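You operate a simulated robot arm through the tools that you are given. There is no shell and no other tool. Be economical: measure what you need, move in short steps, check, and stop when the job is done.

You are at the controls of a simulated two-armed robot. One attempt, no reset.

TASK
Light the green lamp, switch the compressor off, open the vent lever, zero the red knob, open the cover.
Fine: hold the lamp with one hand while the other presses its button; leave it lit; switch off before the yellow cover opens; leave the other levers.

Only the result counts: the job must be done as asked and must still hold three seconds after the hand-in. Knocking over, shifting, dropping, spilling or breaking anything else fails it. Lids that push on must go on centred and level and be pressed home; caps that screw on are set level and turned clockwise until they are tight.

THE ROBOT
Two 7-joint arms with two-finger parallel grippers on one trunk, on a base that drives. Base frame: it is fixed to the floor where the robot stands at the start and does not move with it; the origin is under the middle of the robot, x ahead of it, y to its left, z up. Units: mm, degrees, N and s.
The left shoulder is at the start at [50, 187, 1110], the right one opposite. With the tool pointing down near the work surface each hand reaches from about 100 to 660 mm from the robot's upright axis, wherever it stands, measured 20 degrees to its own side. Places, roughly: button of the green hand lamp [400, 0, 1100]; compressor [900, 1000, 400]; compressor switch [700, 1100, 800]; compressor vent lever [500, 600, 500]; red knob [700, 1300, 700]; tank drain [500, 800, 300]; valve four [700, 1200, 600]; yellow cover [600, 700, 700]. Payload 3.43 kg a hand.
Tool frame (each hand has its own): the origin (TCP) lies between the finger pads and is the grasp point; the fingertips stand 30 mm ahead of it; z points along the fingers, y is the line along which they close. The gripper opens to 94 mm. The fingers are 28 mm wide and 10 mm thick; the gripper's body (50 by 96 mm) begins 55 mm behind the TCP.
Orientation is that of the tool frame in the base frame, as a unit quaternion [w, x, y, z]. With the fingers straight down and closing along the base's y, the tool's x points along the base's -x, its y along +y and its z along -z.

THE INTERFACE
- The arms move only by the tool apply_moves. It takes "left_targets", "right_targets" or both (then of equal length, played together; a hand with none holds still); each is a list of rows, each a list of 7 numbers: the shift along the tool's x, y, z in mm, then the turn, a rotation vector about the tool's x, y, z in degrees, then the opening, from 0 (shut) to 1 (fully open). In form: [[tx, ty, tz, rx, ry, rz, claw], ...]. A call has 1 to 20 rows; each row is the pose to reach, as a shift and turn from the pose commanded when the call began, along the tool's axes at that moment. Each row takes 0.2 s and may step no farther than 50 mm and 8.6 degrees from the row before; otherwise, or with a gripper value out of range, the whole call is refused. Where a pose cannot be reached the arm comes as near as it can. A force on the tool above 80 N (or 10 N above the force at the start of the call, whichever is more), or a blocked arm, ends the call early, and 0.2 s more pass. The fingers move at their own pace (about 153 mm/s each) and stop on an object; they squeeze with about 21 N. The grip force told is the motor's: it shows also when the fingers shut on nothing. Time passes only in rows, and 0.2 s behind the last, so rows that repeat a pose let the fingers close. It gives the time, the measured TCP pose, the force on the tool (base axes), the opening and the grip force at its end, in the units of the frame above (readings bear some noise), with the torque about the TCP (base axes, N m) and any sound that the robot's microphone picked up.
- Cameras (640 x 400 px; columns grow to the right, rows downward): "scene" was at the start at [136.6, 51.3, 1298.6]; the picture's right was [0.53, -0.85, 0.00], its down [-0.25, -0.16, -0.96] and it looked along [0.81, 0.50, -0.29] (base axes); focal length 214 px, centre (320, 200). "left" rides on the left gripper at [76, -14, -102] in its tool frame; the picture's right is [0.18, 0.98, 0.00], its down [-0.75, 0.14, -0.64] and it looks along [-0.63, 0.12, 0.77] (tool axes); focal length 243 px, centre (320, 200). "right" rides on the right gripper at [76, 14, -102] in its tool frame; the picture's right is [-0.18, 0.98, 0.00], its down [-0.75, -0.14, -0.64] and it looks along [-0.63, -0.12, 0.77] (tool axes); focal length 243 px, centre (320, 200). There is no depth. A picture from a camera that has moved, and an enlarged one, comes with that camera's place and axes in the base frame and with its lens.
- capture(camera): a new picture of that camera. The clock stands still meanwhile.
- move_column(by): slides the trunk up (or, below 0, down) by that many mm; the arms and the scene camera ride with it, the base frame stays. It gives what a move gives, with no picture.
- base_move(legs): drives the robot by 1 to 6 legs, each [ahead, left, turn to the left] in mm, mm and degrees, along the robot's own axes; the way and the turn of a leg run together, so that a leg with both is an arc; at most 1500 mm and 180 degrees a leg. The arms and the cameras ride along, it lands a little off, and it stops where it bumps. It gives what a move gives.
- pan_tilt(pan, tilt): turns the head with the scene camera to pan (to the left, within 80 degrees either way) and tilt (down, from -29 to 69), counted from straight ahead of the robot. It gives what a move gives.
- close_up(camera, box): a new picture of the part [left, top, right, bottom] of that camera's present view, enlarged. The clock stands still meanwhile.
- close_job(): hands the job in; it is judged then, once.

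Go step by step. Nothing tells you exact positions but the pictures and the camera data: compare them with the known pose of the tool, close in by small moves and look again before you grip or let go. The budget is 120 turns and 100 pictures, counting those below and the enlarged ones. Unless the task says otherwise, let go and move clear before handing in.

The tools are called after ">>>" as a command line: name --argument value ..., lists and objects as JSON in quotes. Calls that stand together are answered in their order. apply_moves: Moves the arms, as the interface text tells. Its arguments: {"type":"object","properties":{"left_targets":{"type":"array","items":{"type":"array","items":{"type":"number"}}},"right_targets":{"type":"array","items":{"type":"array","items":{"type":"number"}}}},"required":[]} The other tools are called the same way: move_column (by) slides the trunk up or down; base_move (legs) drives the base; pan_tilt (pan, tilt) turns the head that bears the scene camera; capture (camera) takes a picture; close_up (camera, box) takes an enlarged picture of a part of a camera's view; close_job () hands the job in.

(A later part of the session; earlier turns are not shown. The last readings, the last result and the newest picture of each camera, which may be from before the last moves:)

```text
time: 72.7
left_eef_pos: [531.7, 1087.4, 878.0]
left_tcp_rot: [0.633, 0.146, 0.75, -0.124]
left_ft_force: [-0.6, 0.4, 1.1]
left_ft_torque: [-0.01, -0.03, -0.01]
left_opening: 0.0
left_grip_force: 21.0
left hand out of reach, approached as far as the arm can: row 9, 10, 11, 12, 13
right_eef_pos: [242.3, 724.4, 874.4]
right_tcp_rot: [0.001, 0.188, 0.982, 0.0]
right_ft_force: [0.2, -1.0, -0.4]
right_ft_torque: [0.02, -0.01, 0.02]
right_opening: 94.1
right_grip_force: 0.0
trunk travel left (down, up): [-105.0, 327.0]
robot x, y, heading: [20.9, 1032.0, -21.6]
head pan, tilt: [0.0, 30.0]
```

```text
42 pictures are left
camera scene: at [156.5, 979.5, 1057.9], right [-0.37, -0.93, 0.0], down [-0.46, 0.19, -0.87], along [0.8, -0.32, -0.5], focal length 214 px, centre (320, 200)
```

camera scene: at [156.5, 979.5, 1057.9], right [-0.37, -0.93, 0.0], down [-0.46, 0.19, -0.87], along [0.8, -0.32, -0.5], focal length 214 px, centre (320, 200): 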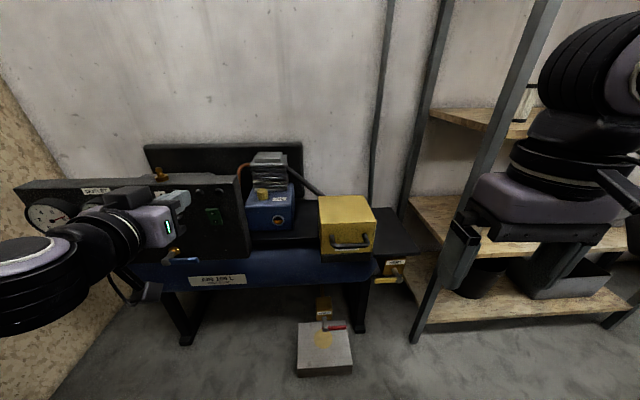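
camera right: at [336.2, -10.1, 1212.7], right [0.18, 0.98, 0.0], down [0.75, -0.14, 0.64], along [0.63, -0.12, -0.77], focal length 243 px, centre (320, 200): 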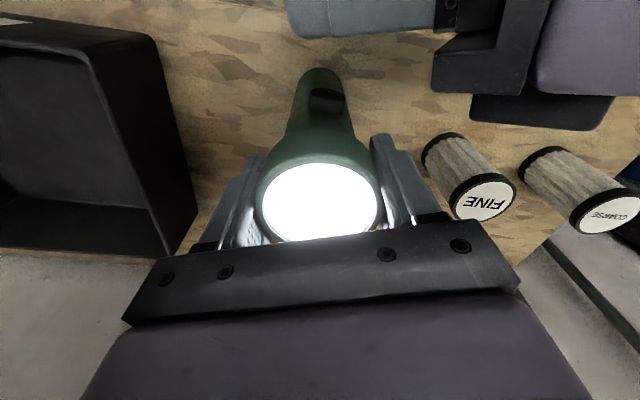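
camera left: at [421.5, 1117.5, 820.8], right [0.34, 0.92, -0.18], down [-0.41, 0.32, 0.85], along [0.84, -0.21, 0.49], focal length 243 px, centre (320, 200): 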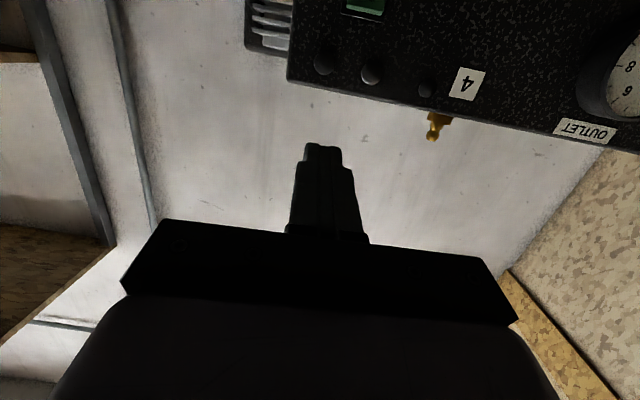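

The arm is folded too tightly again; backing 90 mm and lowering to switch height.

>>> base_move --legs '[[-90, 0, 0]]'

>>> apply_moves --left_targets '[[5, -5, 20, 0, -3, 0, 0], [20, -10, 40, 0, -6, 0, 0], [35, -10, 50, 0, -8.6, 0, 0], [46, -10, 50, 0, -8.6, 0, 0], [46, -10, 50, 0, -8.6, 0, 0]]'

>>> capture --camera "left"

>>> close_up --camera "scene" --box '[140, 130, 300, 270]'

```text
time: 73.8
left_eef_pos: [450.0, 1119.3, 877.5]
left_tcp_rot: [0.631, 0.146, 0.752, -0.123]
left_ft_force: [-0.5, -0.3, 0.2]
left_ft_torque: [-0.02, -0.01, -0.02]
left_opening: 0.0
left_grip_force: 20.9
right_eef_pos: [159.5, 757.3, 873.9]
right_tcp_rot: [0.0, 0.188, 0.982, 0.001]
right_ft_force: [0.7, 0.9, -0.1]
right_ft_torque: [-0.03, -0.03, 0.0]
right_opening: 94.1
right_grip_force: 0.0
trunk travel left (down, up): [-105.0, 327.0]
robot x, y, heading: [-63.5, 1065.8, -21.8]
head pan, tilt: [0.0, 30.0]
```

```text
time: 75.0
left_eef_pos: [466.6, 1089.1, 938.2]
left_tcp_rot: [0.684, 0.139, 0.703, -0.136]
left_ft_force: [0.0, 0.7, 0.7]
left_ft_torque: [0.02, -0.01, 0.0]
left_opening: 0.0
left_grip_force: 21.1
left hand out of reach, approached as far as the arm can: row 1, 2, 3, 4, 5
right_eef_pos: [158.8, 758.8, 874.1]
right_tcp_rot: [0.001, 0.188, 0.982, 0.0]
right_ft_force: [-0.7, -0.9, -0.2]
right_ft_torque: [-0.02, 0.0, -0.01]
right_opening: 93.9
right_grip_force: 0.0
trunk travel left (down, up): [-105.0, 327.0]
robot x, y, heading: [-66.1, 1066.0, -22.0]
head pan, tilt: [0.0, 30.0]
```

```text
41 pictures are left
camera left: at [364.0, 1115.2, 865.7], right [0.37, 0.91, -0.19], down [-0.52, 0.37, 0.77], along [0.77, -0.19, 0.61], focal length 243 px, centre (320, 200)
```

left: 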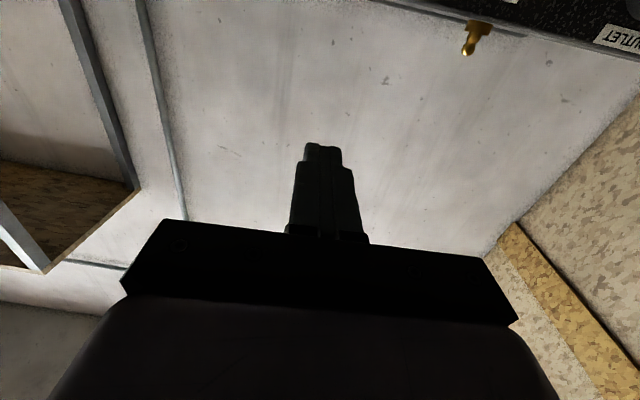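

```text
2.86 times, centred on (220, 200) of scene
camera zoom: at [73.6, 1012.6, 1057.8], right [-0.37, -0.93, 0.0], down [-0.46, 0.19, -0.87], along [0.8, -0.32, -0.5], focal length 613 px, centre (606, 200)
```

zoom: 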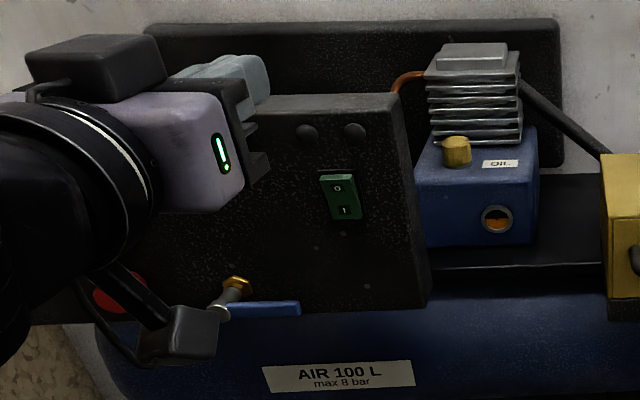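

Re-triangulating with the hand camera puts the switch further: top edge ≈(664, 1061, 781). I'll lower the trunk so the forward-pointing hand is at shoulder height, then approach.

>>> move_column --by -100

>>> apply_moves --left_targets '[[0, 0, 25, 0, 0, 0, 0], [0, 10, 50, 0, 0, 0, 0], [15, 20, 70, 0, 0, 0, 0], [30, 30, 80, 0, 0, 0, 0], [45, 38, 90, 0, 0, 0, 0], [60, 38, 90, 0, 0, 0, 0], [60, 38, 90, 0, 0, 0, 0]]'

>>> capture --camera "left"

>>> capture --camera "scene"

```text
time: 76.3
left_eef_pos: [466.4, 1088.9, 839.8]
left_tcp_rot: [0.684, 0.138, 0.703, -0.135]
left_ft_force: [-0.1, 0.6, -0.3]
left_ft_torque: [-0.02, 0.02, 0.0]
left_opening: 0.0
left_grip_force: 20.8
right_eef_pos: [160.0, 758.0, 774.3]
right_tcp_rot: [0.001, 0.189, 0.982, 0.001]
right_ft_force: [0.5, -0.3, -0.2]
right_ft_torque: [-0.01, 0.01, 0.0]
right_opening: 94.1
right_grip_force: 0.0
trunk travel left (down, up): [-5.0, 427.0]
robot x, y, heading: [-64.9, 1066.5, -21.6]
head pan, tilt: [0.0, 30.0]
```

```text
time: 77.9
left_eef_pos: [556.1, 1089.1, 843.3]
left_tcp_rot: [0.675, 0.141, 0.712, -0.134]
left_ft_force: [0.0, -0.2, 0.5]
left_ft_torque: [0.02, 0.01, 0.03]
left_opening: 0.1
left_grip_force: 21.2
left hand out of reach, approached as far as the arm can: row 2, 3, 4, 5, 6, 7
right_eef_pos: [159.0, 758.0, 773.8]
right_tcp_rot: [0.001, 0.188, 0.982, 0.001]
right_ft_force: [0.8, 0.4, 0.1]
right_ft_torque: [0.03, 0.01, 0.02]
right_opening: 93.9
right_grip_force: 0.0
trunk travel left (down, up): [-5.0, 427.0]
robot x, y, heading: [-62.8, 1069.3, -21.7]
head pan, tilt: [0.0, 30.0]
```

```text
39 pictures are left
camera left: at [452.7, 1117.1, 772.7], right [0.37, 0.91, -0.18], down [-0.5, 0.36, 0.79], along [0.78, -0.2, 0.59], focal length 243 px, centre (320, 200)
```

left: 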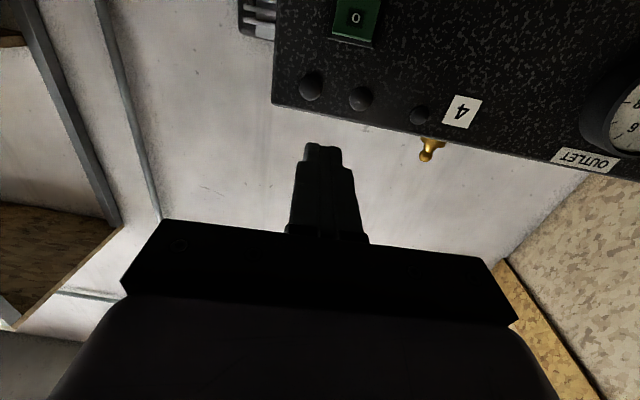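

```text
38 pictures are left
camera scene: at [73.4, 1012.6, 957.9], right [-0.37, -0.93, 0.0], down [-0.46, 0.19, -0.87], along [0.8, -0.32, -0.5], focal length 214 px, centre (320, 200)
```

scene: 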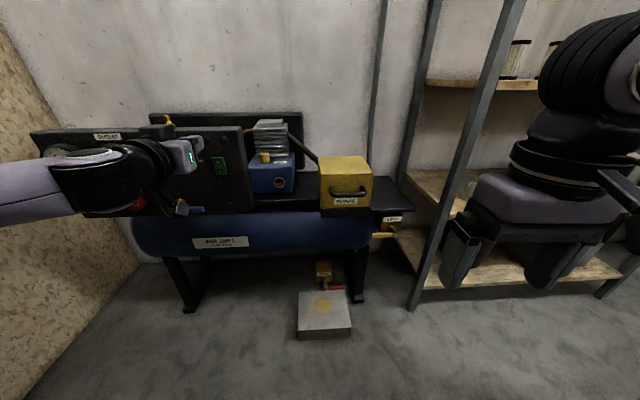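

Switch "O" now triangulates to (656, 1061, 769). Horizontal pointing is limited here, so I'll tilt the fingers ~35° down and approach the O half with the fingertip's front corner.

>>> apply_moves --left_targets '[[0, 2, 0, 0, 8, 0, 0], [0, 4, 0, 0, 16, 0, 0], [5, 6, 5, 0, 24, 0, 0], [20, 8, 15, 0, 32, 0, 0], [35, 10, 25, 0, 32, 0, 0], [50, 11, 35, 0, 32, 0, 0], [63, 11, 45, 0, 32, 0, 0], [63, 11, 45, 0, 32, 0, 0]]'

>>> close_up --camera "scene" --box '[150, 110, 280, 220]'

>>> capture --camera "left"

```text
time: 79.7
left_eef_pos: [600.6, 1083.9, 779.0]
left_tcp_rot: [0.464, 0.171, 0.864, -0.092]
left_ft_force: [-0.7, 0.1, -0.4]
left_ft_torque: [-0.01, 0.04, -0.01]
left_opening: 0.0
left_grip_force: 21.5
right_eef_pos: [158.7, 757.8, 773.6]
right_tcp_rot: [0.001, 0.188, 0.982, 0.002]
right_ft_force: [-0.2, 0.1, 0.3]
right_ft_torque: [0.03, -0.01, -0.02]
right_opening: 94.1
right_grip_force: 0.1
trunk travel left (down, up): [-5.0, 427.0]
robot x, y, heading: [-63.0, 1066.3, -21.8]
head pan, tilt: [0.0, 30.0]
```

```text
3.64 times, centred on (215, 165) of scene
camera zoom: at [73.4, 1012.6, 957.9], right [-0.37, -0.93, 0.0], down [-0.46, 0.19, -0.87], along [0.8, -0.32, -0.5], focal length 780 px, centre (702, 327)
```

zoom: 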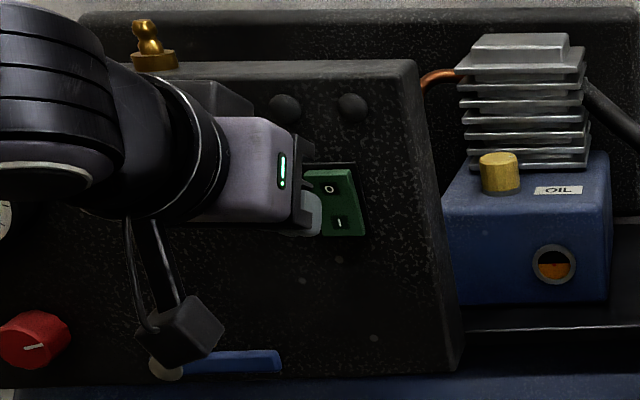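

```text
36 pictures are left
camera left: at [477.6, 1119.2, 772.4], right [0.28, 0.95, -0.15], down [-0.05, 0.18, 0.98], along [0.96, -0.27, 0.1], focal length 243 px, centre (320, 200)
```

left: 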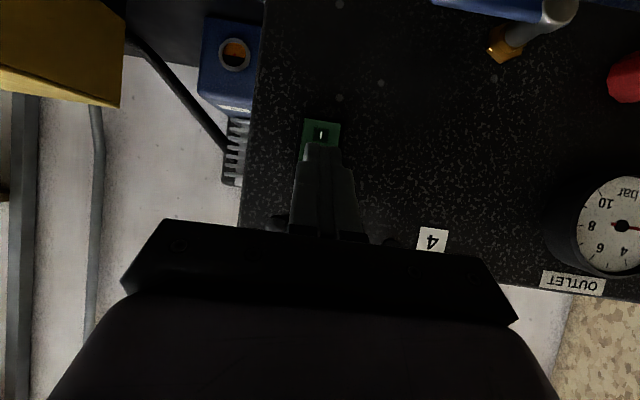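

Aligned with the O half. Pushing in along the panel normal in small steps.

>>> apply_moves --left_targets '[[-5.5, 0, 8.3, 0, 0, 0, 0], [-9.9, 0, 15, 0, 0, 0, 0], [-12.1, 0, 18.4, 0, 0, 0, 0], [-13.8, 0, 20.9, 0, 0, 0, 0], [-13.8, 0, 20.9, 0, 0, 0, 0]]'

>>> close_up --camera "scene" --box '[190, 140, 250, 190]'

```text
time: 80.9
left_eef_pos: [623.9, 1073.3, 779.2]
left_tcp_rot: [0.463, 0.171, 0.865, -0.092]
left_ft_force: [-0.2, 0.1, -0.3]
left_ft_torque: [0.02, 0.0, 0.0]
left_opening: 0.0
left_grip_force: 21.2
right_eef_pos: [160.0, 758.2, 774.6]
right_tcp_rot: [0.0, 0.189, 0.982, 0.001]
right_ft_force: [0.1, -0.2, 0.1]
right_ft_torque: [-0.01, -0.01, -0.01]
right_opening: 94.1
right_grip_force: 0.0
trunk travel left (down, up): [-5.0, 427.0]
robot x, y, heading: [-64.6, 1065.5, -21.9]
head pan, tilt: [0.0, 30.0]
```

```text
8.00 times, centred on (220, 165) of scene
camera zoom: at [73.4, 1012.6, 957.9], right [-0.37, -0.93, 0.0], down [-0.46, 0.19, -0.87], along [0.8, -0.32, -0.5], focal length 1716 px, centre (1120, 480)
```

zoom: 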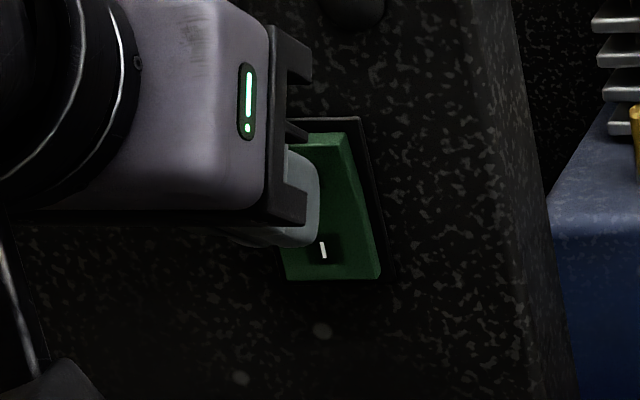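

>>> apply_moves --left_targets '[[-1.1, 0, 1.7, 0, 0, 0, 0], [-2.2, 0, 3.3, 0, 0, 0, 0], [-3.3, 0, 5, 0, 0, 0, 0], [-4.4, 0, 6.7, 0, 0, 0, 0], [-5.5, 0, 8.3, 0, 0, 0, 0]]'

```text
time: 82.1
left_eef_pos: [632.4, 1069.4, 778.9]
left_tcp_rot: [0.463, 0.172, 0.865, -0.093]
left_ft_force: [-0.4, 0.7, -1.0]
left_ft_torque: [0.01, 0.0, -0.05]
left_opening: 0.0
left_grip_force: 21.4
right_eef_pos: [159.0, 757.5, 774.0]
right_tcp_rot: [0.001, 0.188, 0.982, 0.002]
right_ft_force: [-0.3, 0.0, -0.4]
right_ft_torque: [0.0, 0.0, 0.01]
right_opening: 94.2
right_grip_force: 0.0
trunk travel left (down, up): [-5.0, 427.0]
robot x, y, heading: [-64.7, 1066.4, -21.8]
head pan, tilt: [0.0, 30.0]
```

>>> apply_moves --left_targets '[[-1.1, 0, 1.7, 0, 0, 0, 0], [-2.2, 0, 3.3, 0, 0, 0, 0], [-3.3, 0, 5, 0, 0, 0, 0], [-4.4, 0, 6.7, 0, 0, 0, 0]]'

>>> capture --camera "left"

>>> close_up --camera "scene" --box '[190, 140, 250, 190]'

```text
time: 83.1
left_eef_pos: [634.0, 1068.4, 779.9]
left_tcp_rot: [0.461, 0.171, 0.866, -0.093]
left_ft_force: [-71.5, 33.3, 3.3]
left_ft_torque: [0.19, 0.27, 0.47]
left_opening: 0.0
left_grip_force: 20.7
right_eef_pos: [154.5, 759.9, 776.6]
right_tcp_rot: [0.003, 0.188, 0.982, 0.0]
right_ft_force: [-0.5, 0.5, -0.8]
right_ft_torque: [-0.01, 0.02, -0.01]
right_opening: 93.9
right_grip_force: 0.1
trunk travel left (down, up): [-5.0, 427.0]
robot x, y, heading: [-67.0, 1064.8, -21.7]
head pan, tilt: [0.0, 30.0]
```

```text
34 pictures are left
camera left: at [510.7, 1105.1, 773.4], right [0.28, 0.95, -0.15], down [-0.05, 0.18, 0.98], along [0.96, -0.27, 0.1], focal length 243 px, centre (320, 200)
```

left: 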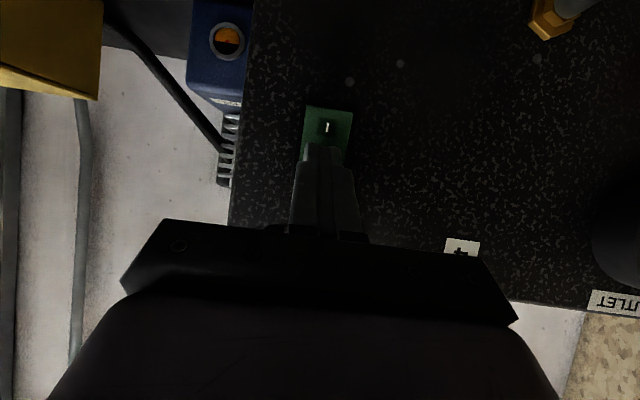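

```text
8.00 times, centred on (220, 165) of scene
camera zoom: at [68.7, 1014.9, 958.9], right [-0.37, -0.93, 0.0], down [-0.46, 0.18, -0.87], along [0.81, -0.32, -0.49], focal length 1716 px, centre (1120, 480)
```

zoom: 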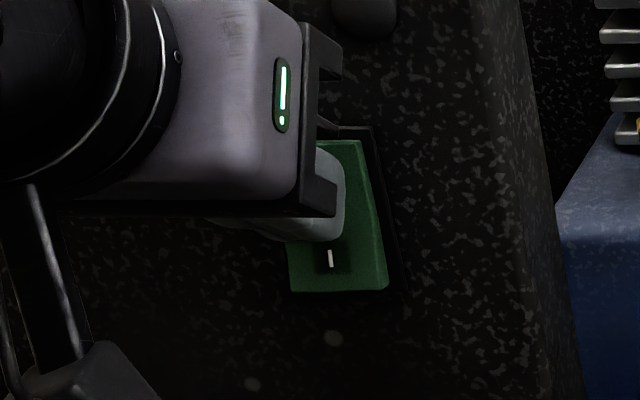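

The push met a rigid stop with no click, so the contact is probably too near the rocker's pivot. I'll back off, tilt the fingers steeper for a sharper corner, and press nearer the top of the O half.

>>> apply_moves --left_targets '[[8, 0, -12, 0, 0, 0, 0], [8, 0, -16, 0, 7, 0, 0], [2, 0, -18, 0, 14, 0, 0], [-4, 0, -20, 0, 20, 0, 0], [-4, 0, -20, 0, 20, 0, 0]]'

>>> close_up --camera "scene" --box '[190, 130, 250, 180]'

>>> close_up --camera "left" --box '[220, 40, 420, 180]'

```text
time: 84.3
left_eef_pos: [626.2, 1072.0, 793.7]
left_tcp_rot: [0.304, 0.185, 0.932, -0.061]
left_ft_force: [-0.2, 0.2, -0.8]
left_ft_torque: [0.01, 0.0, -0.04]
left_opening: 0.0
left_grip_force: 20.5
right_eef_pos: [159.5, 756.9, 773.6]
right_tcp_rot: [0.001, 0.188, 0.982, 0.0]
right_ft_force: [-0.3, 0.4, -0.6]
right_ft_torque: [0.05, -0.02, -0.01]
right_opening: 93.9
right_grip_force: 0.0
trunk travel left (down, up): [-5.0, 427.0]
robot x, y, heading: [-65.9, 1064.6, -21.8]
head pan, tilt: [0.0, 30.0]
```

```text
8.00 times, centred on (220, 155) of scene
camera zoom: at [73.3, 1012.6, 957.9], right [-0.37, -0.93, 0.0], down [-0.46, 0.19, -0.87], along [0.8, -0.32, -0.5], focal length 1716 px, centre (1120, 560)
```

zoom: 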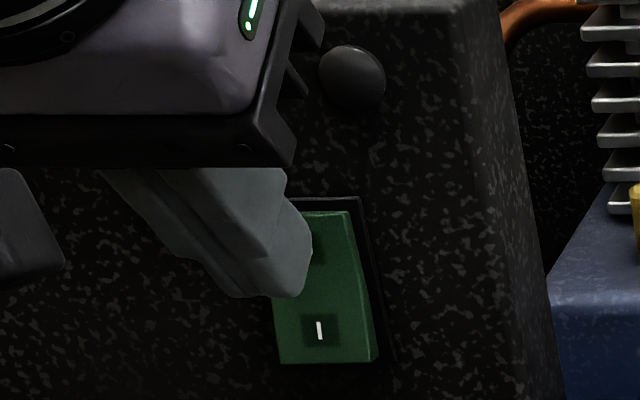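

```text
2.86 times, centred on (320, 110) of left
camera zoom: at [508.7, 1106.3, 831.2], right [0.24, 0.96, -0.11], down [0.26, 0.04, 0.96], along [0.93, -0.26, -0.24], focal length 693 px, centre (320, 457)
```

zoom: 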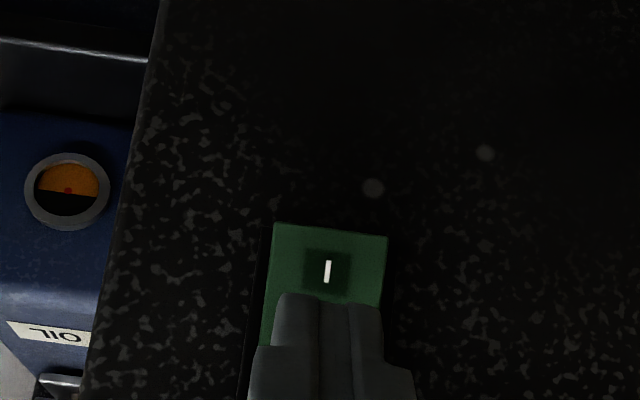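

The rocker's shape looks changed; I'll retreat to see the whole switch.

>>> apply_moves --left_targets '[[10, 15, -30, 0, 0, 0, 0], [20, 35, -60, 0, 0, 0, 0], [30, 60, -80, 0, 0, 0, 0], [40, 90, -100, 0, 0, 0, 0]]'

>>> close_up --camera "scene" --box '[190, 130, 250, 180]'

```text
time: 85.3
left_eef_pos: [578.1, 1190.6, 849.2]
left_tcp_rot: [0.306, 0.185, 0.932, -0.062]
left_ft_force: [0.1, 0.0, -0.5]
left_ft_torque: [0.01, -0.01, 0.0]
left_opening: 0.1
left_grip_force: 21.2
right_eef_pos: [159.0, 757.5, 773.8]
right_tcp_rot: [0.001, 0.188, 0.982, 0.001]
right_ft_force: [0.0, -0.6, 0.5]
right_ft_torque: [0.02, 0.0, 0.03]
right_opening: 94.1
right_grip_force: 0.0
trunk travel left (down, up): [-5.0, 427.0]
robot x, y, heading: [-64.3, 1066.0, -21.8]
head pan, tilt: [0.0, 30.0]
```

```text
8.00 times, centred on (220, 155) of scene
camera zoom: at [73.4, 1012.5, 957.9], right [-0.37, -0.93, 0.0], down [-0.46, 0.19, -0.87], along [0.8, -0.32, -0.5], focal length 1716 px, centre (1120, 560)
```

zoom: 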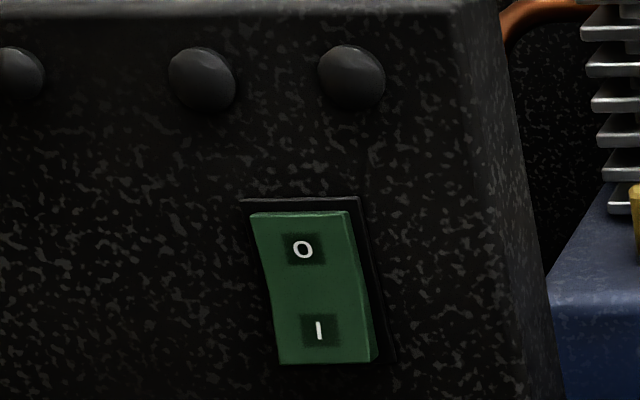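

The O half is now pressed in – compressor off. Next I'll look closely at the knob and the vent lever.

>>> close_up --camera "scene" --box '[120, 160, 210, 230]'

>>> close_up --camera "scene" --box '[310, 150, 430, 250]'

```text
5.71 times, centred on (165, 195) of scene
camera zoom: at [73.4, 1012.5, 957.9], right [-0.37, -0.93, 0.0], down [-0.46, 0.19, -0.87], along [0.8, -0.32, -0.5], focal length 1226 px, centre (1206, 229)
```

zoom: 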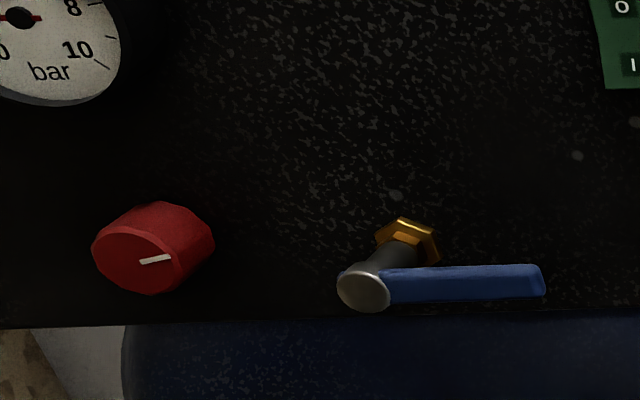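

```text
4.00 times, centred on (370, 200) of scene
camera zoom: at [73.4, 1012.5, 957.9], right [-0.37, -0.93, 0.0], down [-0.46, 0.19, -0.87], along [0.8, -0.32, -0.5], focal length 858 px, centre (120, 200)
```

zoom: 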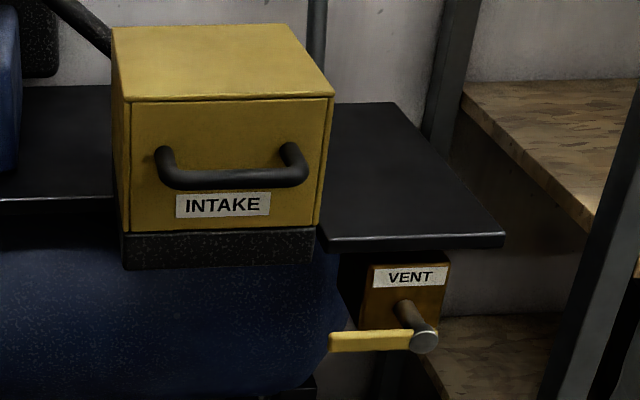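

Vent lever: spindle ≈ robot-frame (690, −240, 518), lever ~75 mm pointing left; I'll press it down with the closed right fingers, hand tilted 45° forward. Approaching first.

>>> apply_moves --right_targets '[[-40, 2, 20, 0, -7.5, 0, 0], [-80, 4, 40, 0, -15, 0, 0], [-120, 6, 60, 0, -22.5, 0, 0], [-160, 8, 80, 0, -30, 0, 0], [-200, 10, 100, 0, -37.5, 0, 0], [-240, 12, 120, 0, -45, 0, 0], [-280, 13, 135, 0, -45, 0, 0], [-280, 13, 135, 0, -45, 0, 0]]'

>>> capture --camera "right"

>>> close_up --camera "scene" --box '[310, 150, 450, 260]'

```text
time: 87.1
left_eef_pos: [577.4, 1191.1, 848.9]
left_tcp_rot: [0.306, 0.185, 0.932, -0.061]
left_ft_force: [0.4, -0.2, -0.1]
left_ft_torque: [-0.04, -0.02, 0.01]
left_opening: 0.0
left_grip_force: 21.2
right_eef_pos: [424.6, 666.4, 640.0]
right_tcp_rot: [0.376, 0.174, 0.907, -0.072]
right_ft_force: [-0.6, -0.1, 0.1]
right_ft_torque: [0.05, 0.01, 0.0]
right_opening: 0.2
right_grip_force: 20.7
trunk travel left (down, up): [-5.0, 427.0]
robot x, y, heading: [-61.1, 1063.4, -21.8]
head pan, tilt: [0.0, 30.0]
```

```text
27 pictures are left
camera right: at [312.2, 726.4, 659.6], right [0.48, 0.87, 0.13], down [0.02, -0.16, 0.99], along [0.87, -0.47, -0.09], focal length 243 px, centre (320, 200)
```

right: 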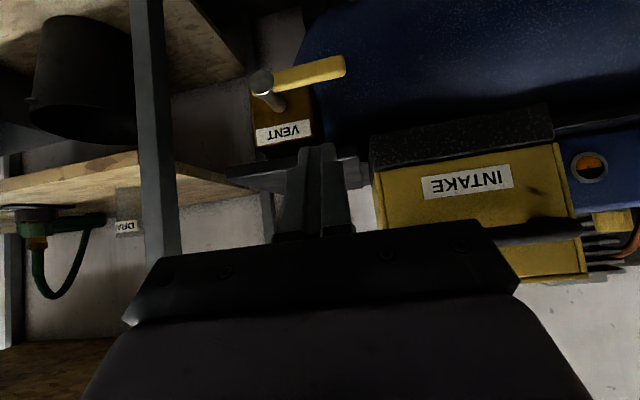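

```text
3.64 times, centred on (380, 205) of scene
camera zoom: at [73.4, 1012.5, 957.9], right [-0.37, -0.93, 0.0], down [-0.46, 0.19, -0.87], along [0.8, -0.32, -0.5], focal length 780 px, centre (102, 182)
```

zoom: 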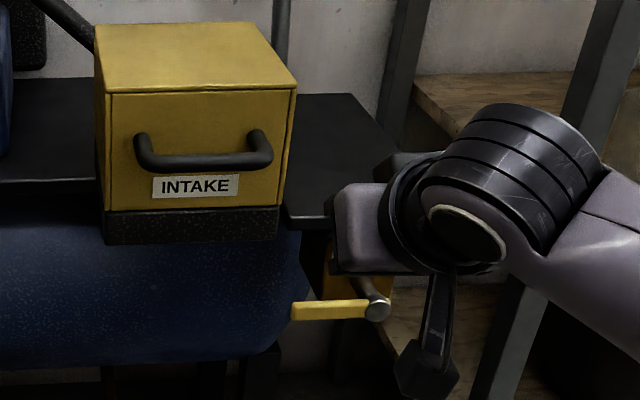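

Spindle end confirmed at robot-frame (678, −238, 524). Moving the right fingertips above the lever.

>>> apply_moves --right_targets '[[-5, 2, 25, 0, 0, 0, 0], [-10, 4, 50, 0, 0, 0, 0], [-15, 6, 70, 0, 0, 0, 0], [-18.4, 6.6, 83.4, 0, 0, 0, 0], [-18.4, 6.6, 83.4, 0, 0, 0, 0]]'

>>> capture --camera "right"

>>> close_up --camera "scene" --box '[330, 170, 430, 250]'

```text
time: 88.3
left_eef_pos: [577.8, 1190.2, 849.8]
left_tcp_rot: [0.306, 0.186, 0.932, -0.062]
left_ft_force: [-0.3, -0.4, -0.7]
left_ft_torque: [-0.02, 0.02, -0.02]
left_opening: 0.1
left_grip_force: 20.4
right_eef_pos: [493.4, 645.0, 592.1]
right_tcp_rot: [0.376, 0.174, 0.907, -0.071]
right_ft_force: [-0.1, 0.2, 0.3]
right_ft_torque: [-0.03, -0.02, 0.01]
right_opening: 0.1
right_grip_force: 21.0
trunk travel left (down, up): [-5.0, 427.0]
robot x, y, heading: [-64.4, 1067.1, -21.8]
head pan, tilt: [0.0, 30.0]
```

```text
25 pictures are left
camera right: at [381.8, 706.4, 613.5], right [0.48, 0.86, 0.13], down [0.02, -0.16, 0.99], along [0.87, -0.48, -0.1], focal length 243 px, centre (320, 200)
```

right: 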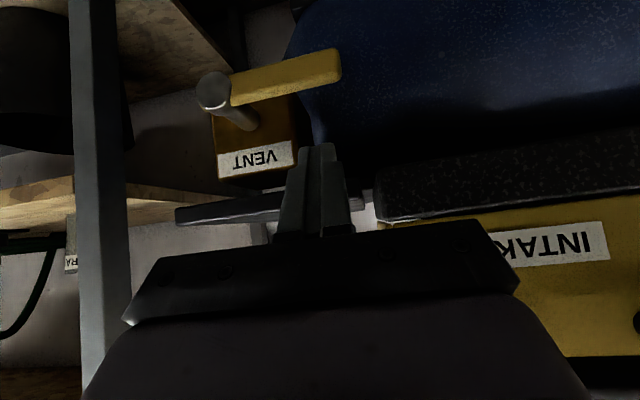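

```text
5.00 times, centred on (380, 210) of scene
camera zoom: at [73.4, 1012.6, 957.9], right [-0.37, -0.93, 0.0], down [-0.46, 0.19, -0.87], along [0.8, -0.32, -0.5], focal length 1072 px, centre (20, 150)
```

zoom: 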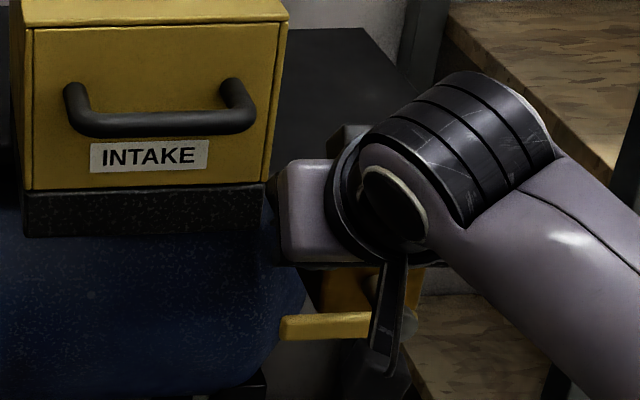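

Everything lines up. Sweeping the lever down along its arc.

>>> apply_moves --right_targets '[[10, 0, 10, 0, 0, 0, 0], [20, 0, 20, 0, 0, 0, 0], [29, 1, 29, 0, 0, 0, 0], [37.5, 1, 37.5, 0, 0, 0, 0], [45, 1, 45, 0, 0, 0, 0], [51.6, 0, 51.6, 0, 0, 0, 0], [58.7, -8, 58.7, 0, 0, 0, 0], [62.2, -20, 62.2, 0, 0, 0, 0], [65.8, -32, 65.8, 0, 0, 0, 0], [67.9, -42, 67.9, 0, 0, 0, 0], [67.9, -42, 67.9, 0, 0, 0, 0]]'

>>> capture --camera "right"

```text
time: 90.7
left_eef_pos: [575.8, 1192.7, 849.4]
left_tcp_rot: [0.307, 0.184, 0.932, -0.061]
left_ft_force: [0.0, -0.2, 0.1]
left_ft_torque: [-0.02, 0.04, 0.0]
left_opening: 0.0
left_grip_force: 20.8
right_eef_pos: [481.2, 617.6, 497.0]
right_tcp_rot: [0.377, 0.169, 0.908, -0.064]
right_ft_force: [6.9, 32.6, 2.2]
right_ft_torque: [-0.39, 0.08, 0.26]
right_opening: 0.0
right_grip_force: 20.9
trunk travel left (down, up): [-5.0, 427.0]
robot x, y, heading: [-60.9, 1065.6, -21.8]
head pan, tilt: [0.0, 30.0]
```

```text
23 pictures are left
camera right: at [368.1, 675.5, 517.6], right [0.47, 0.87, 0.14], down [0.02, -0.17, 0.99], along [0.88, -0.46, -0.1], focal length 243 px, centre (320, 200)
```

right: 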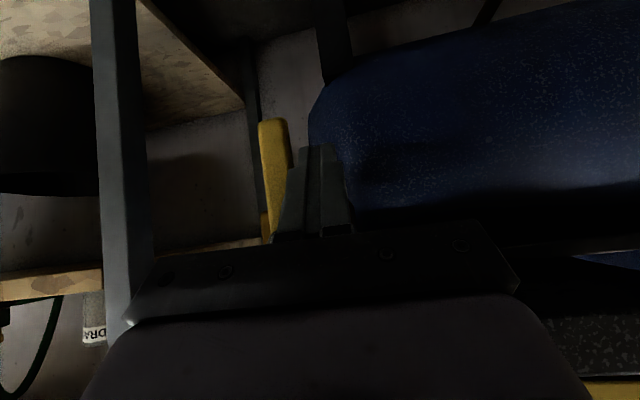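

The lever now hangs straight down against its stop. Withdrawing the right hand sideways, then back.

>>> apply_moves --right_targets '[[0, 10, 0, 0, 0, 0, 0], [0, 20, 0, 0, 0, 0, 0], [20, 22, -20, 0, 0, 0, 0], [45, 22, -45, 0, 0, 0, 0], [70, 22, -70, 0, 0, 0, 0], [60, 22, -105, 0, 0, 0, 0], [40, 22, -145, 0, 0, 0, 0], [20, 22, -180, 0, 0, 0, 0]]'

>>> close_up --camera "scene" --box '[310, 150, 430, 250]'

>>> close_up --camera "scene" --box '[20, 120, 210, 230]'

```text
time: 92.5
left_eef_pos: [576.8, 1190.1, 849.8]
left_tcp_rot: [0.306, 0.184, 0.932, -0.061]
left_ft_force: [0.0, -0.2, -0.3]
left_ft_torque: [-0.02, -0.01, -0.01]
left_opening: 0.1
left_grip_force: 20.5
right_eef_pos: [352.8, 679.9, 609.5]
right_tcp_rot: [0.376, 0.175, 0.907, -0.072]
right_ft_force: [0.1, -0.9, -1.1]
right_ft_torque: [-0.02, 0.04, 0.0]
right_opening: 0.0
right_grip_force: 21.3
trunk travel left (down, up): [-5.0, 427.0]
robot x, y, heading: [-62.1, 1065.2, -22.0]
head pan, tilt: [0.0, 30.0]
```

```text
4.00 times, centred on (370, 200) of scene
camera zoom: at [73.4, 1012.5, 957.9], right [-0.37, -0.93, 0.0], down [-0.46, 0.19, -0.87], along [0.8, -0.32, -0.5], focal length 858 px, centre (120, 200)
```

zoom: 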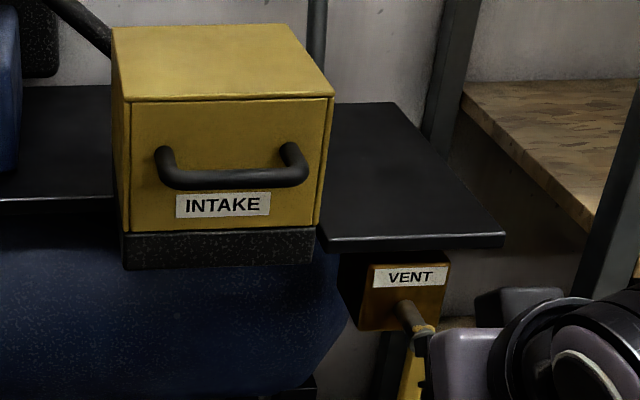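

```text
3.37 times, centred on (115, 175) of scene
camera zoom: at [73.4, 1012.5, 957.9], right [-0.37, -0.93, 0.0], down [-0.46, 0.19, -0.87], along [0.8, -0.32, -0.5], focal length 722 px, centre (1010, 284)
```

zoom: 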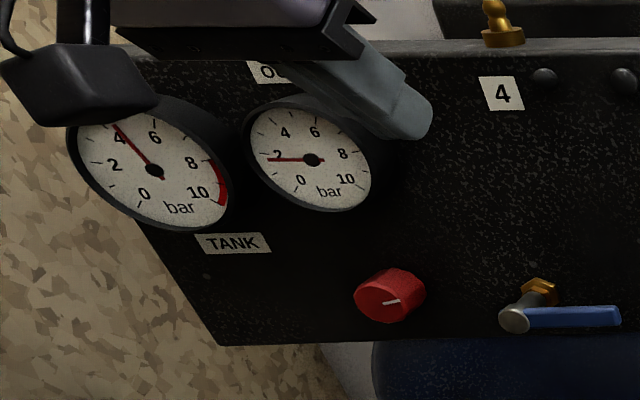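

Tank pressure is falling, so the vent is open. For the knob (robot-frame ≈(640, 506, 657)) I'll back off 130 and shift left 240 so the left hand can point straight forward with the arm extended.

>>> base_move --legs '[[-130, 0, 0], [0, 240, 0]]'

>>> apply_moves --left_targets '[[-3, -11, 30, 0, -7, 0, 0], [-7, -22, 60, 0, -14, 0, 0], [-10, -33, 92, 0, -21, 0, 0.3], [-13, -44, 124, 0, -28, 0, 0.5], [-17, -55, 156, 0, -35, 0, 0.7], [-20, -66, 190, 0, -42, 0, 1], [-24, -77, 224, 0, -49, 0, 1], [-27, -83, 255, 0, -54.5, 0, 1], [-27, -83, 255, 0, -54.5, 0, 1]]'

>>> pan_tilt --pan 12 --tilt 25

>>> capture --camera "scene"

>>> capture --camera "left"

```text
time: 94.2
left_eef_pos: [459.3, 1248.6, 850.4]
left_tcp_rot: [0.306, 0.182, 0.933, -0.058]
left_ft_force: [-0.6, -1.5, 0.3]
left_ft_torque: [-0.01, 0.03, -0.02]
left_opening: 0.1
left_grip_force: 21.3
right_eef_pos: [240.5, 737.3, 608.8]
right_tcp_rot: [0.378, 0.173, 0.907, -0.068]
right_ft_force: [0.7, 0.4, -0.6]
right_ft_torque: [0.01, 0.02, -0.01]
right_opening: 0.1
right_grip_force: 21.2
trunk travel left (down, up): [-5.0, 427.0]
robot x, y, heading: [-182.3, 1121.7, -21.2]
head pan, tilt: [0.0, 30.0]
stopped in leg 2: the robot was blocked; the commanded pose is now the measured one
```

```text
time: 96.2
left_eef_pos: [578.5, 1097.1, 776.7]
left_tcp_rot: [0.638, 0.142, 0.748, -0.116]
left_ft_force: [0.0, -0.1, 0.0]
left_ft_torque: [-0.02, 0.01, 0.0]
left_opening: 94.0
left_grip_force: 0.0
left hand out of reach, approached as far as the arm can: row 6, 7, 8, 9
right_eef_pos: [238.3, 736.8, 607.5]
right_tcp_rot: [0.378, 0.174, 0.907, -0.067]
right_ft_force: [0.2, -0.1, 0.4]
right_ft_torque: [-0.02, -0.03, -0.03]
right_opening: 0.0
right_grip_force: 21.1
trunk travel left (down, up): [-5.0, 427.0]
robot x, y, heading: [-178.2, 1123.5, -21.4]
head pan, tilt: [0.0, 30.0]
```

```text
time: 96.9
left_eef_pos: [578.1, 1097.7, 777.0]
left_tcp_rot: [0.638, 0.142, 0.748, -0.115]
left_ft_force: [-0.7, 0.6, 0.1]
left_ft_torque: [0.01, -0.01, 0.03]
left_opening: 94.1
left_grip_force: 0.1
right_eef_pos: [238.4, 735.7, 609.2]
right_tcp_rot: [0.377, 0.173, 0.907, -0.066]
right_ft_force: [0.1, 0.6, 0.0]
right_ft_torque: [-0.03, -0.02, -0.01]
right_opening: 0.1
right_grip_force: 20.4
trunk travel left (down, up): [-5.0, 427.0]
robot x, y, heading: [-178.9, 1120.2, -21.3]
head pan, tilt: [12.0, 25.0]
```

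```text
20 pictures are left
camera scene: at [-37.7, 1083.1, 966.2], right [-0.17, -0.99, -0.01], down [-0.41, 0.08, -0.91], along [0.9, -0.15, -0.42], focal length 214 px, centre (320, 200)
```

scene: 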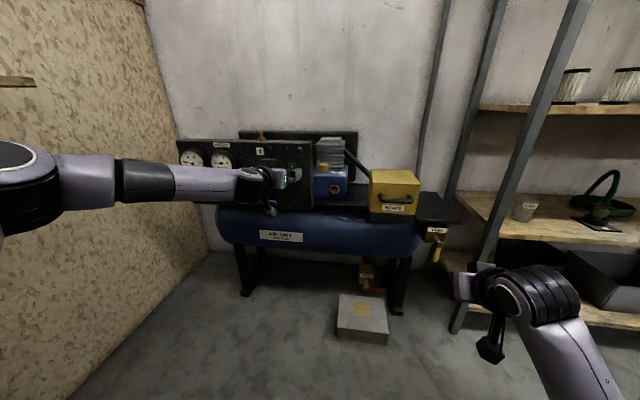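

```text
19 pictures are left
camera left: at [467.1, 1126.0, 717.6], right [0.33, 0.93, -0.17], down [-0.43, 0.31, 0.85], along [0.84, -0.2, 0.5], focal length 243 px, centre (320, 200)
```

left: 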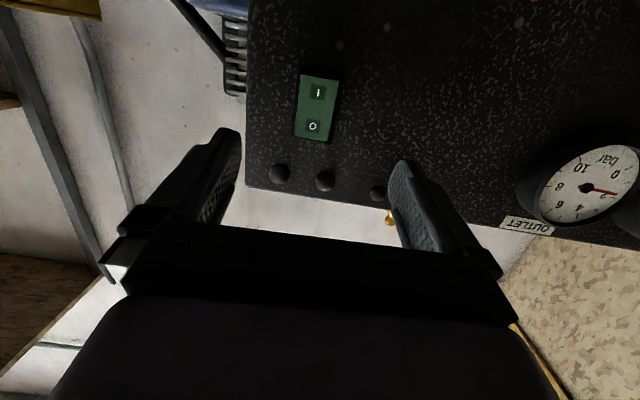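

The base bumped (left elbow near the wall), so I can't go further left. I'll instead use a 45°-tilted grip on the knob: retract the left hand, tilt it, and drive forward again.

>>> apply_moves --left_targets '[[2, 0, -25, 0, 6, 0, 1], [5, 0, -50, 0, 12, 0, 1], [7, 0, -75, 0, 18, 0, 1], [9, 0, -100, 0, 24, 0, 1], [12, 0, -125, 0, 30, 0, 1], [14, 0, -150, 0, 36, 0, 1]]'

>>> base_move --legs '[[115, 0, 0]]'

>>> apply_moves --left_targets '[[0, 30, 0, 0, 0, 0, 1], [0, 60, 0, 0, 0, 0, 1], [0, 90, 0, 0, 0, 0, 1], [5, 120, 5, 0, 0, 0, 1], [10, 150, 10, 0, 0, 0, 1], [15, 180, 15, 0, 0, 0, 1], [20, 210, 20, 0, 0, 0, 1], [25, 230, 25, 0, 0, 0, 1]]'

>>> capture --camera "left"

>>> capture --camera "scene"

```text
time: 98.3
left_eef_pos: [437.7, 1152.4, 786.4]
left_tcp_rot: [0.375, 0.172, 0.909, -0.065]
left_ft_force: [0.0, -0.3, 0.0]
left_ft_torque: [-0.02, -0.02, 0.0]
left_opening: 93.8
left_grip_force: 0.0
right_eef_pos: [239.6, 736.0, 607.9]
right_tcp_rot: [0.378, 0.173, 0.907, -0.066]
right_ft_force: [0.0, -0.1, 0.5]
right_ft_torque: [0.01, 0.01, 0.01]
right_opening: 0.2
right_grip_force: 21.1
trunk travel left (down, up): [-5.0, 427.0]
robot x, y, heading: [-179.2, 1121.5, -21.7]
head pan, tilt: [12.0, 25.0]
```

```text
time: 99.0
left_eef_pos: [439.4, 1154.6, 784.3]
left_tcp_rot: [0.374, 0.17, 0.909, -0.067]
left_ft_force: [0.1, -0.8, 0.0]
left_ft_torque: [-0.01, 0.0, -0.02]
left_opening: 94.0
left_grip_force: 0.0
right_eef_pos: [240.0, 735.7, 608.3]
right_tcp_rot: [0.377, 0.172, 0.908, -0.068]
right_ft_force: [-0.4, -0.5, -0.5]
right_ft_torque: [0.01, 0.01, -0.01]
right_opening: 0.1
right_grip_force: 20.9
trunk travel left (down, up): [-5.0, 427.0]
robot x, y, heading: [-178.2, 1122.7, -21.3]
head pan, tilt: [12.0, 25.0]
stopped in leg 1: the robot was blocked; the commanded pose is now the measured one
```

```text
time: 100.8
left_eef_pos: [520.2, 1369.7, 751.3]
left_tcp_rot: [0.374, 0.171, 0.909, -0.067]
left_ft_force: [-0.2, 0.1, 0.9]
left_ft_torque: [-0.01, -0.01, 0.01]
left_opening: 93.9
left_grip_force: 0.0
right_eef_pos: [240.2, 736.8, 608.9]
right_tcp_rot: [0.378, 0.173, 0.907, -0.068]
right_ft_force: [-0.1, 0.4, 0.1]
right_ft_torque: [0.01, 0.0, 0.0]
right_opening: 0.0
right_grip_force: 20.8
trunk travel left (down, up): [-5.0, 427.0]
robot x, y, heading: [-176.3, 1121.9, -21.4]
head pan, tilt: [12.0, 25.0]
```

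```text
18 pictures are left
camera left: at [397.9, 1401.9, 770.4], right [0.23, 0.96, -0.12], down [0.13, 0.09, 0.99], along [0.96, -0.24, -0.1], focal length 243 px, centre (320, 200)
```

left: 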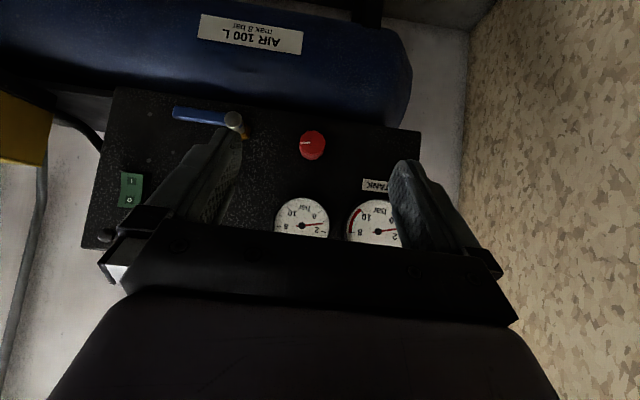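

```text
17 pictures are left
camera scene: at [-36.6, 1083.8, 965.8], right [-0.16, -0.99, -0.01], down [-0.42, 0.07, -0.91], along [0.9, -0.15, -0.42], focal length 214 px, centre (320, 200)
```

scene: 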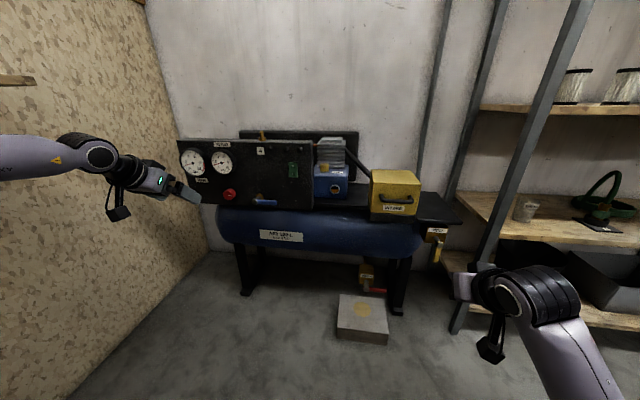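

The base seems to be touching the bench behind-left. Stepping right first to get free, then forward.

>>> base_move --legs '[[0, -40, 0]]'

>>> base_move --legs '[[60, 0, 0]]'

```text
time: 101.7
left_eef_pos: [506.7, 1333.9, 749.7]
left_tcp_rot: [0.374, 0.17, 0.909, -0.069]
left_ft_force: [0.5, -1.4, 0.3]
left_ft_torque: [0.02, -0.01, -0.02]
left_opening: 93.9
left_grip_force: 0.0
right_eef_pos: [225.6, 700.0, 610.5]
right_tcp_rot: [0.377, 0.171, 0.908, -0.069]
right_ft_force: [0.3, 0.2, -0.1]
right_ft_torque: [0.02, -0.01, 0.0]
right_opening: 0.0
right_grip_force: 21.4
trunk travel left (down, up): [-5.0, 427.0]
robot x, y, heading: [-196.8, 1085.2, -21.4]
head pan, tilt: [12.0, 25.0]
```

```text
time: 102.6
left_eef_pos: [563.0, 1312.8, 749.5]
left_tcp_rot: [0.374, 0.17, 0.909, -0.07]
left_ft_force: [0.1, 0.2, -0.4]
left_ft_torque: [-0.01, 0.02, 0.01]
left_opening: 93.9
left_grip_force: 0.1
right_eef_pos: [280.2, 678.9, 610.5]
right_tcp_rot: [0.377, 0.172, 0.907, -0.071]
right_ft_force: [-0.1, -0.3, -0.3]
right_ft_torque: [0.0, 0.0, -0.01]
right_opening: 0.2
right_grip_force: 20.9
trunk travel left (down, up): [-5.0, 427.0]
robot x, y, heading: [-139.6, 1067.1, -21.6]
head pan, tilt: [12.0, 25.0]
```

Free again. Knob centre triangulates well to (734, 1296, 654). Driving forward and slightly left to bring it into easy reach.

>>> base_move --legs '[[70, 60, 0]]'

```text
time: 103.8
left_eef_pos: [648.3, 1342.6, 749.2]
left_tcp_rot: [0.374, 0.169, 0.909, -0.069]
left_ft_force: [-0.7, 0.5, 0.0]
left_ft_torque: [-0.03, 0.0, 0.02]
left_opening: 93.9
left_grip_force: 0.1
right_eef_pos: [367.9, 710.7, 609.2]
right_tcp_rot: [0.377, 0.172, 0.907, -0.07]
right_ft_force: [-0.3, -0.9, 0.2]
right_ft_torque: [0.01, 0.0, 0.0]
right_opening: 0.1
right_grip_force: 21.3
trunk travel left (down, up): [-5.0, 427.0]
robot x, y, heading: [-51.5, 1090.9, -21.7]
head pan, tilt: [12.0, 25.0]
```

>>> apply_moves --left_targets '[[2, -9, 13, -5.6, 0, 5.6, 1], [5, -18, 27, -11.3, 0, 11.3, 1], [7, -27, 40, -17, 0, 17, 1], [9, -36, 54, -22.6, 0, 22.6, 1], [11.6, -44.4, 67.6, -28.3, 0, 28.3, 1], [11.6, -44.4, 67.6, -28.3, 0, 28.3, 1]]'

>>> capture --camera "left"

>>> close_up --camera "scene" --box '[90, 120, 250, 240]'

```text
time: 105.2
left_eef_pos: [669.7, 1286.8, 692.7]
left_tcp_rot: [0.41, 0.288, 0.83, 0.246]
left_ft_force: [-0.3, 0.0, -0.3]
left_ft_torque: [-0.02, -0.04, 0.05]
left_opening: 94.1
left_grip_force: 0.1
right_eef_pos: [368.3, 709.9, 609.7]
right_tcp_rot: [0.377, 0.172, 0.907, -0.07]
right_ft_force: [-0.9, 0.2, 0.3]
right_ft_torque: [0.01, -0.01, -0.03]
right_opening: 0.2
right_grip_force: 20.9
trunk travel left (down, up): [-5.0, 427.0]
robot x, y, heading: [-50.7, 1096.4, -21.3]
head pan, tilt: [12.0, 25.0]
```

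```text
16 pictures are left
camera left: at [543.9, 1312.1, 698.5], right [0.18, 0.82, 0.54], down [-0.11, -0.52, 0.84], along [0.98, -0.21, 0.0], focal length 243 px, centre (320, 200)
```

left: 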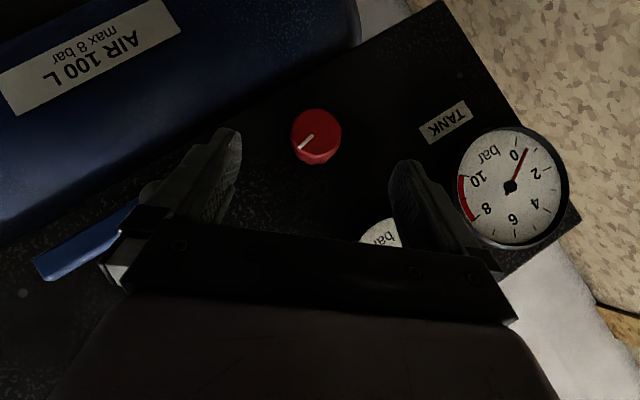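

```text
3.33 times, centred on (170, 180) of scene
camera zoom: at [91.9, 1059.0, 965.9], right [-0.16, -0.99, 0.0], down [-0.42, 0.07, -0.91], along [0.89, -0.15, -0.42], focal length 715 px, centre (820, 267)
```

zoom: 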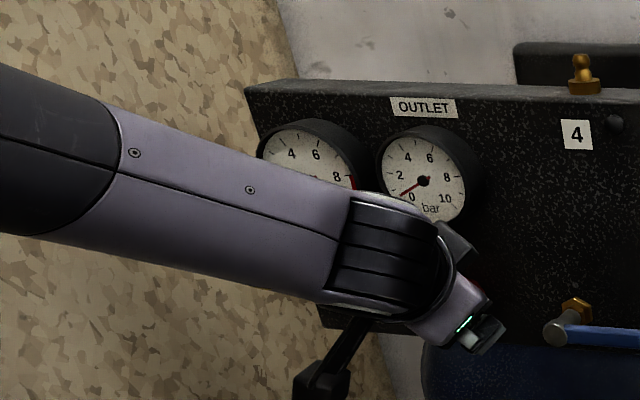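

Aligned: the knob lies 59 mm straight ahead along the fingers. Advancing and gripping it.

>>> apply_moves --left_targets '[[0, 0, 20, 0, 0, 0, 1], [0, 0, 40, 0, 0, 0, 1], [0, 0, 50, 0, 0, 0, 1], [0, 0, 58, 0, 0, 0, 1], [0, 0, 58, 0, 0, 0, 0.6], [0, 0, 58, 0, 0, 0, 0.3], [0, 0, 58, 0, 0, 0, 0.3], [0, 0, 58, 0, 0, 0, 0.3]]'

>>> capture --camera "left"

```text
time: 107.0
left_eef_pos: [716.9, 1295.6, 660.0]
left_tcp_rot: [0.409, 0.289, 0.83, 0.245]
left_ft_force: [-10.8, -4.9, -3.5]
left_ft_torque: [-0.28, -0.8, 0.61]
left_opening: 38.0
left_grip_force: 45.2
right_eef_pos: [366.8, 708.9, 609.6]
right_tcp_rot: [0.377, 0.173, 0.907, -0.071]
right_ft_force: [-0.1, -0.9, -0.8]
right_ft_torque: [0.04, -0.02, -0.03]
right_opening: 0.1
right_grip_force: 20.9
trunk travel left (down, up): [-5.0, 427.0]
robot x, y, heading: [-52.3, 1088.6, -21.4]
head pan, tilt: [12.0, 25.0]
```

```text
14 pictures are left
camera left: at [590.2, 1320.9, 666.0], right [0.18, 0.83, 0.53], down [-0.11, -0.52, 0.85], along [0.98, -0.21, 0.0], focal length 243 px, centre (320, 200)
```

left: 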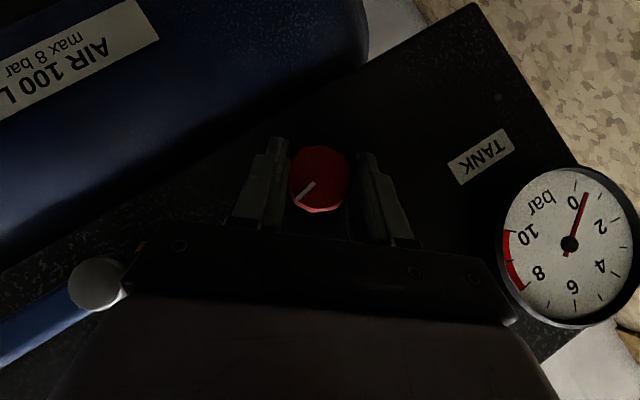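

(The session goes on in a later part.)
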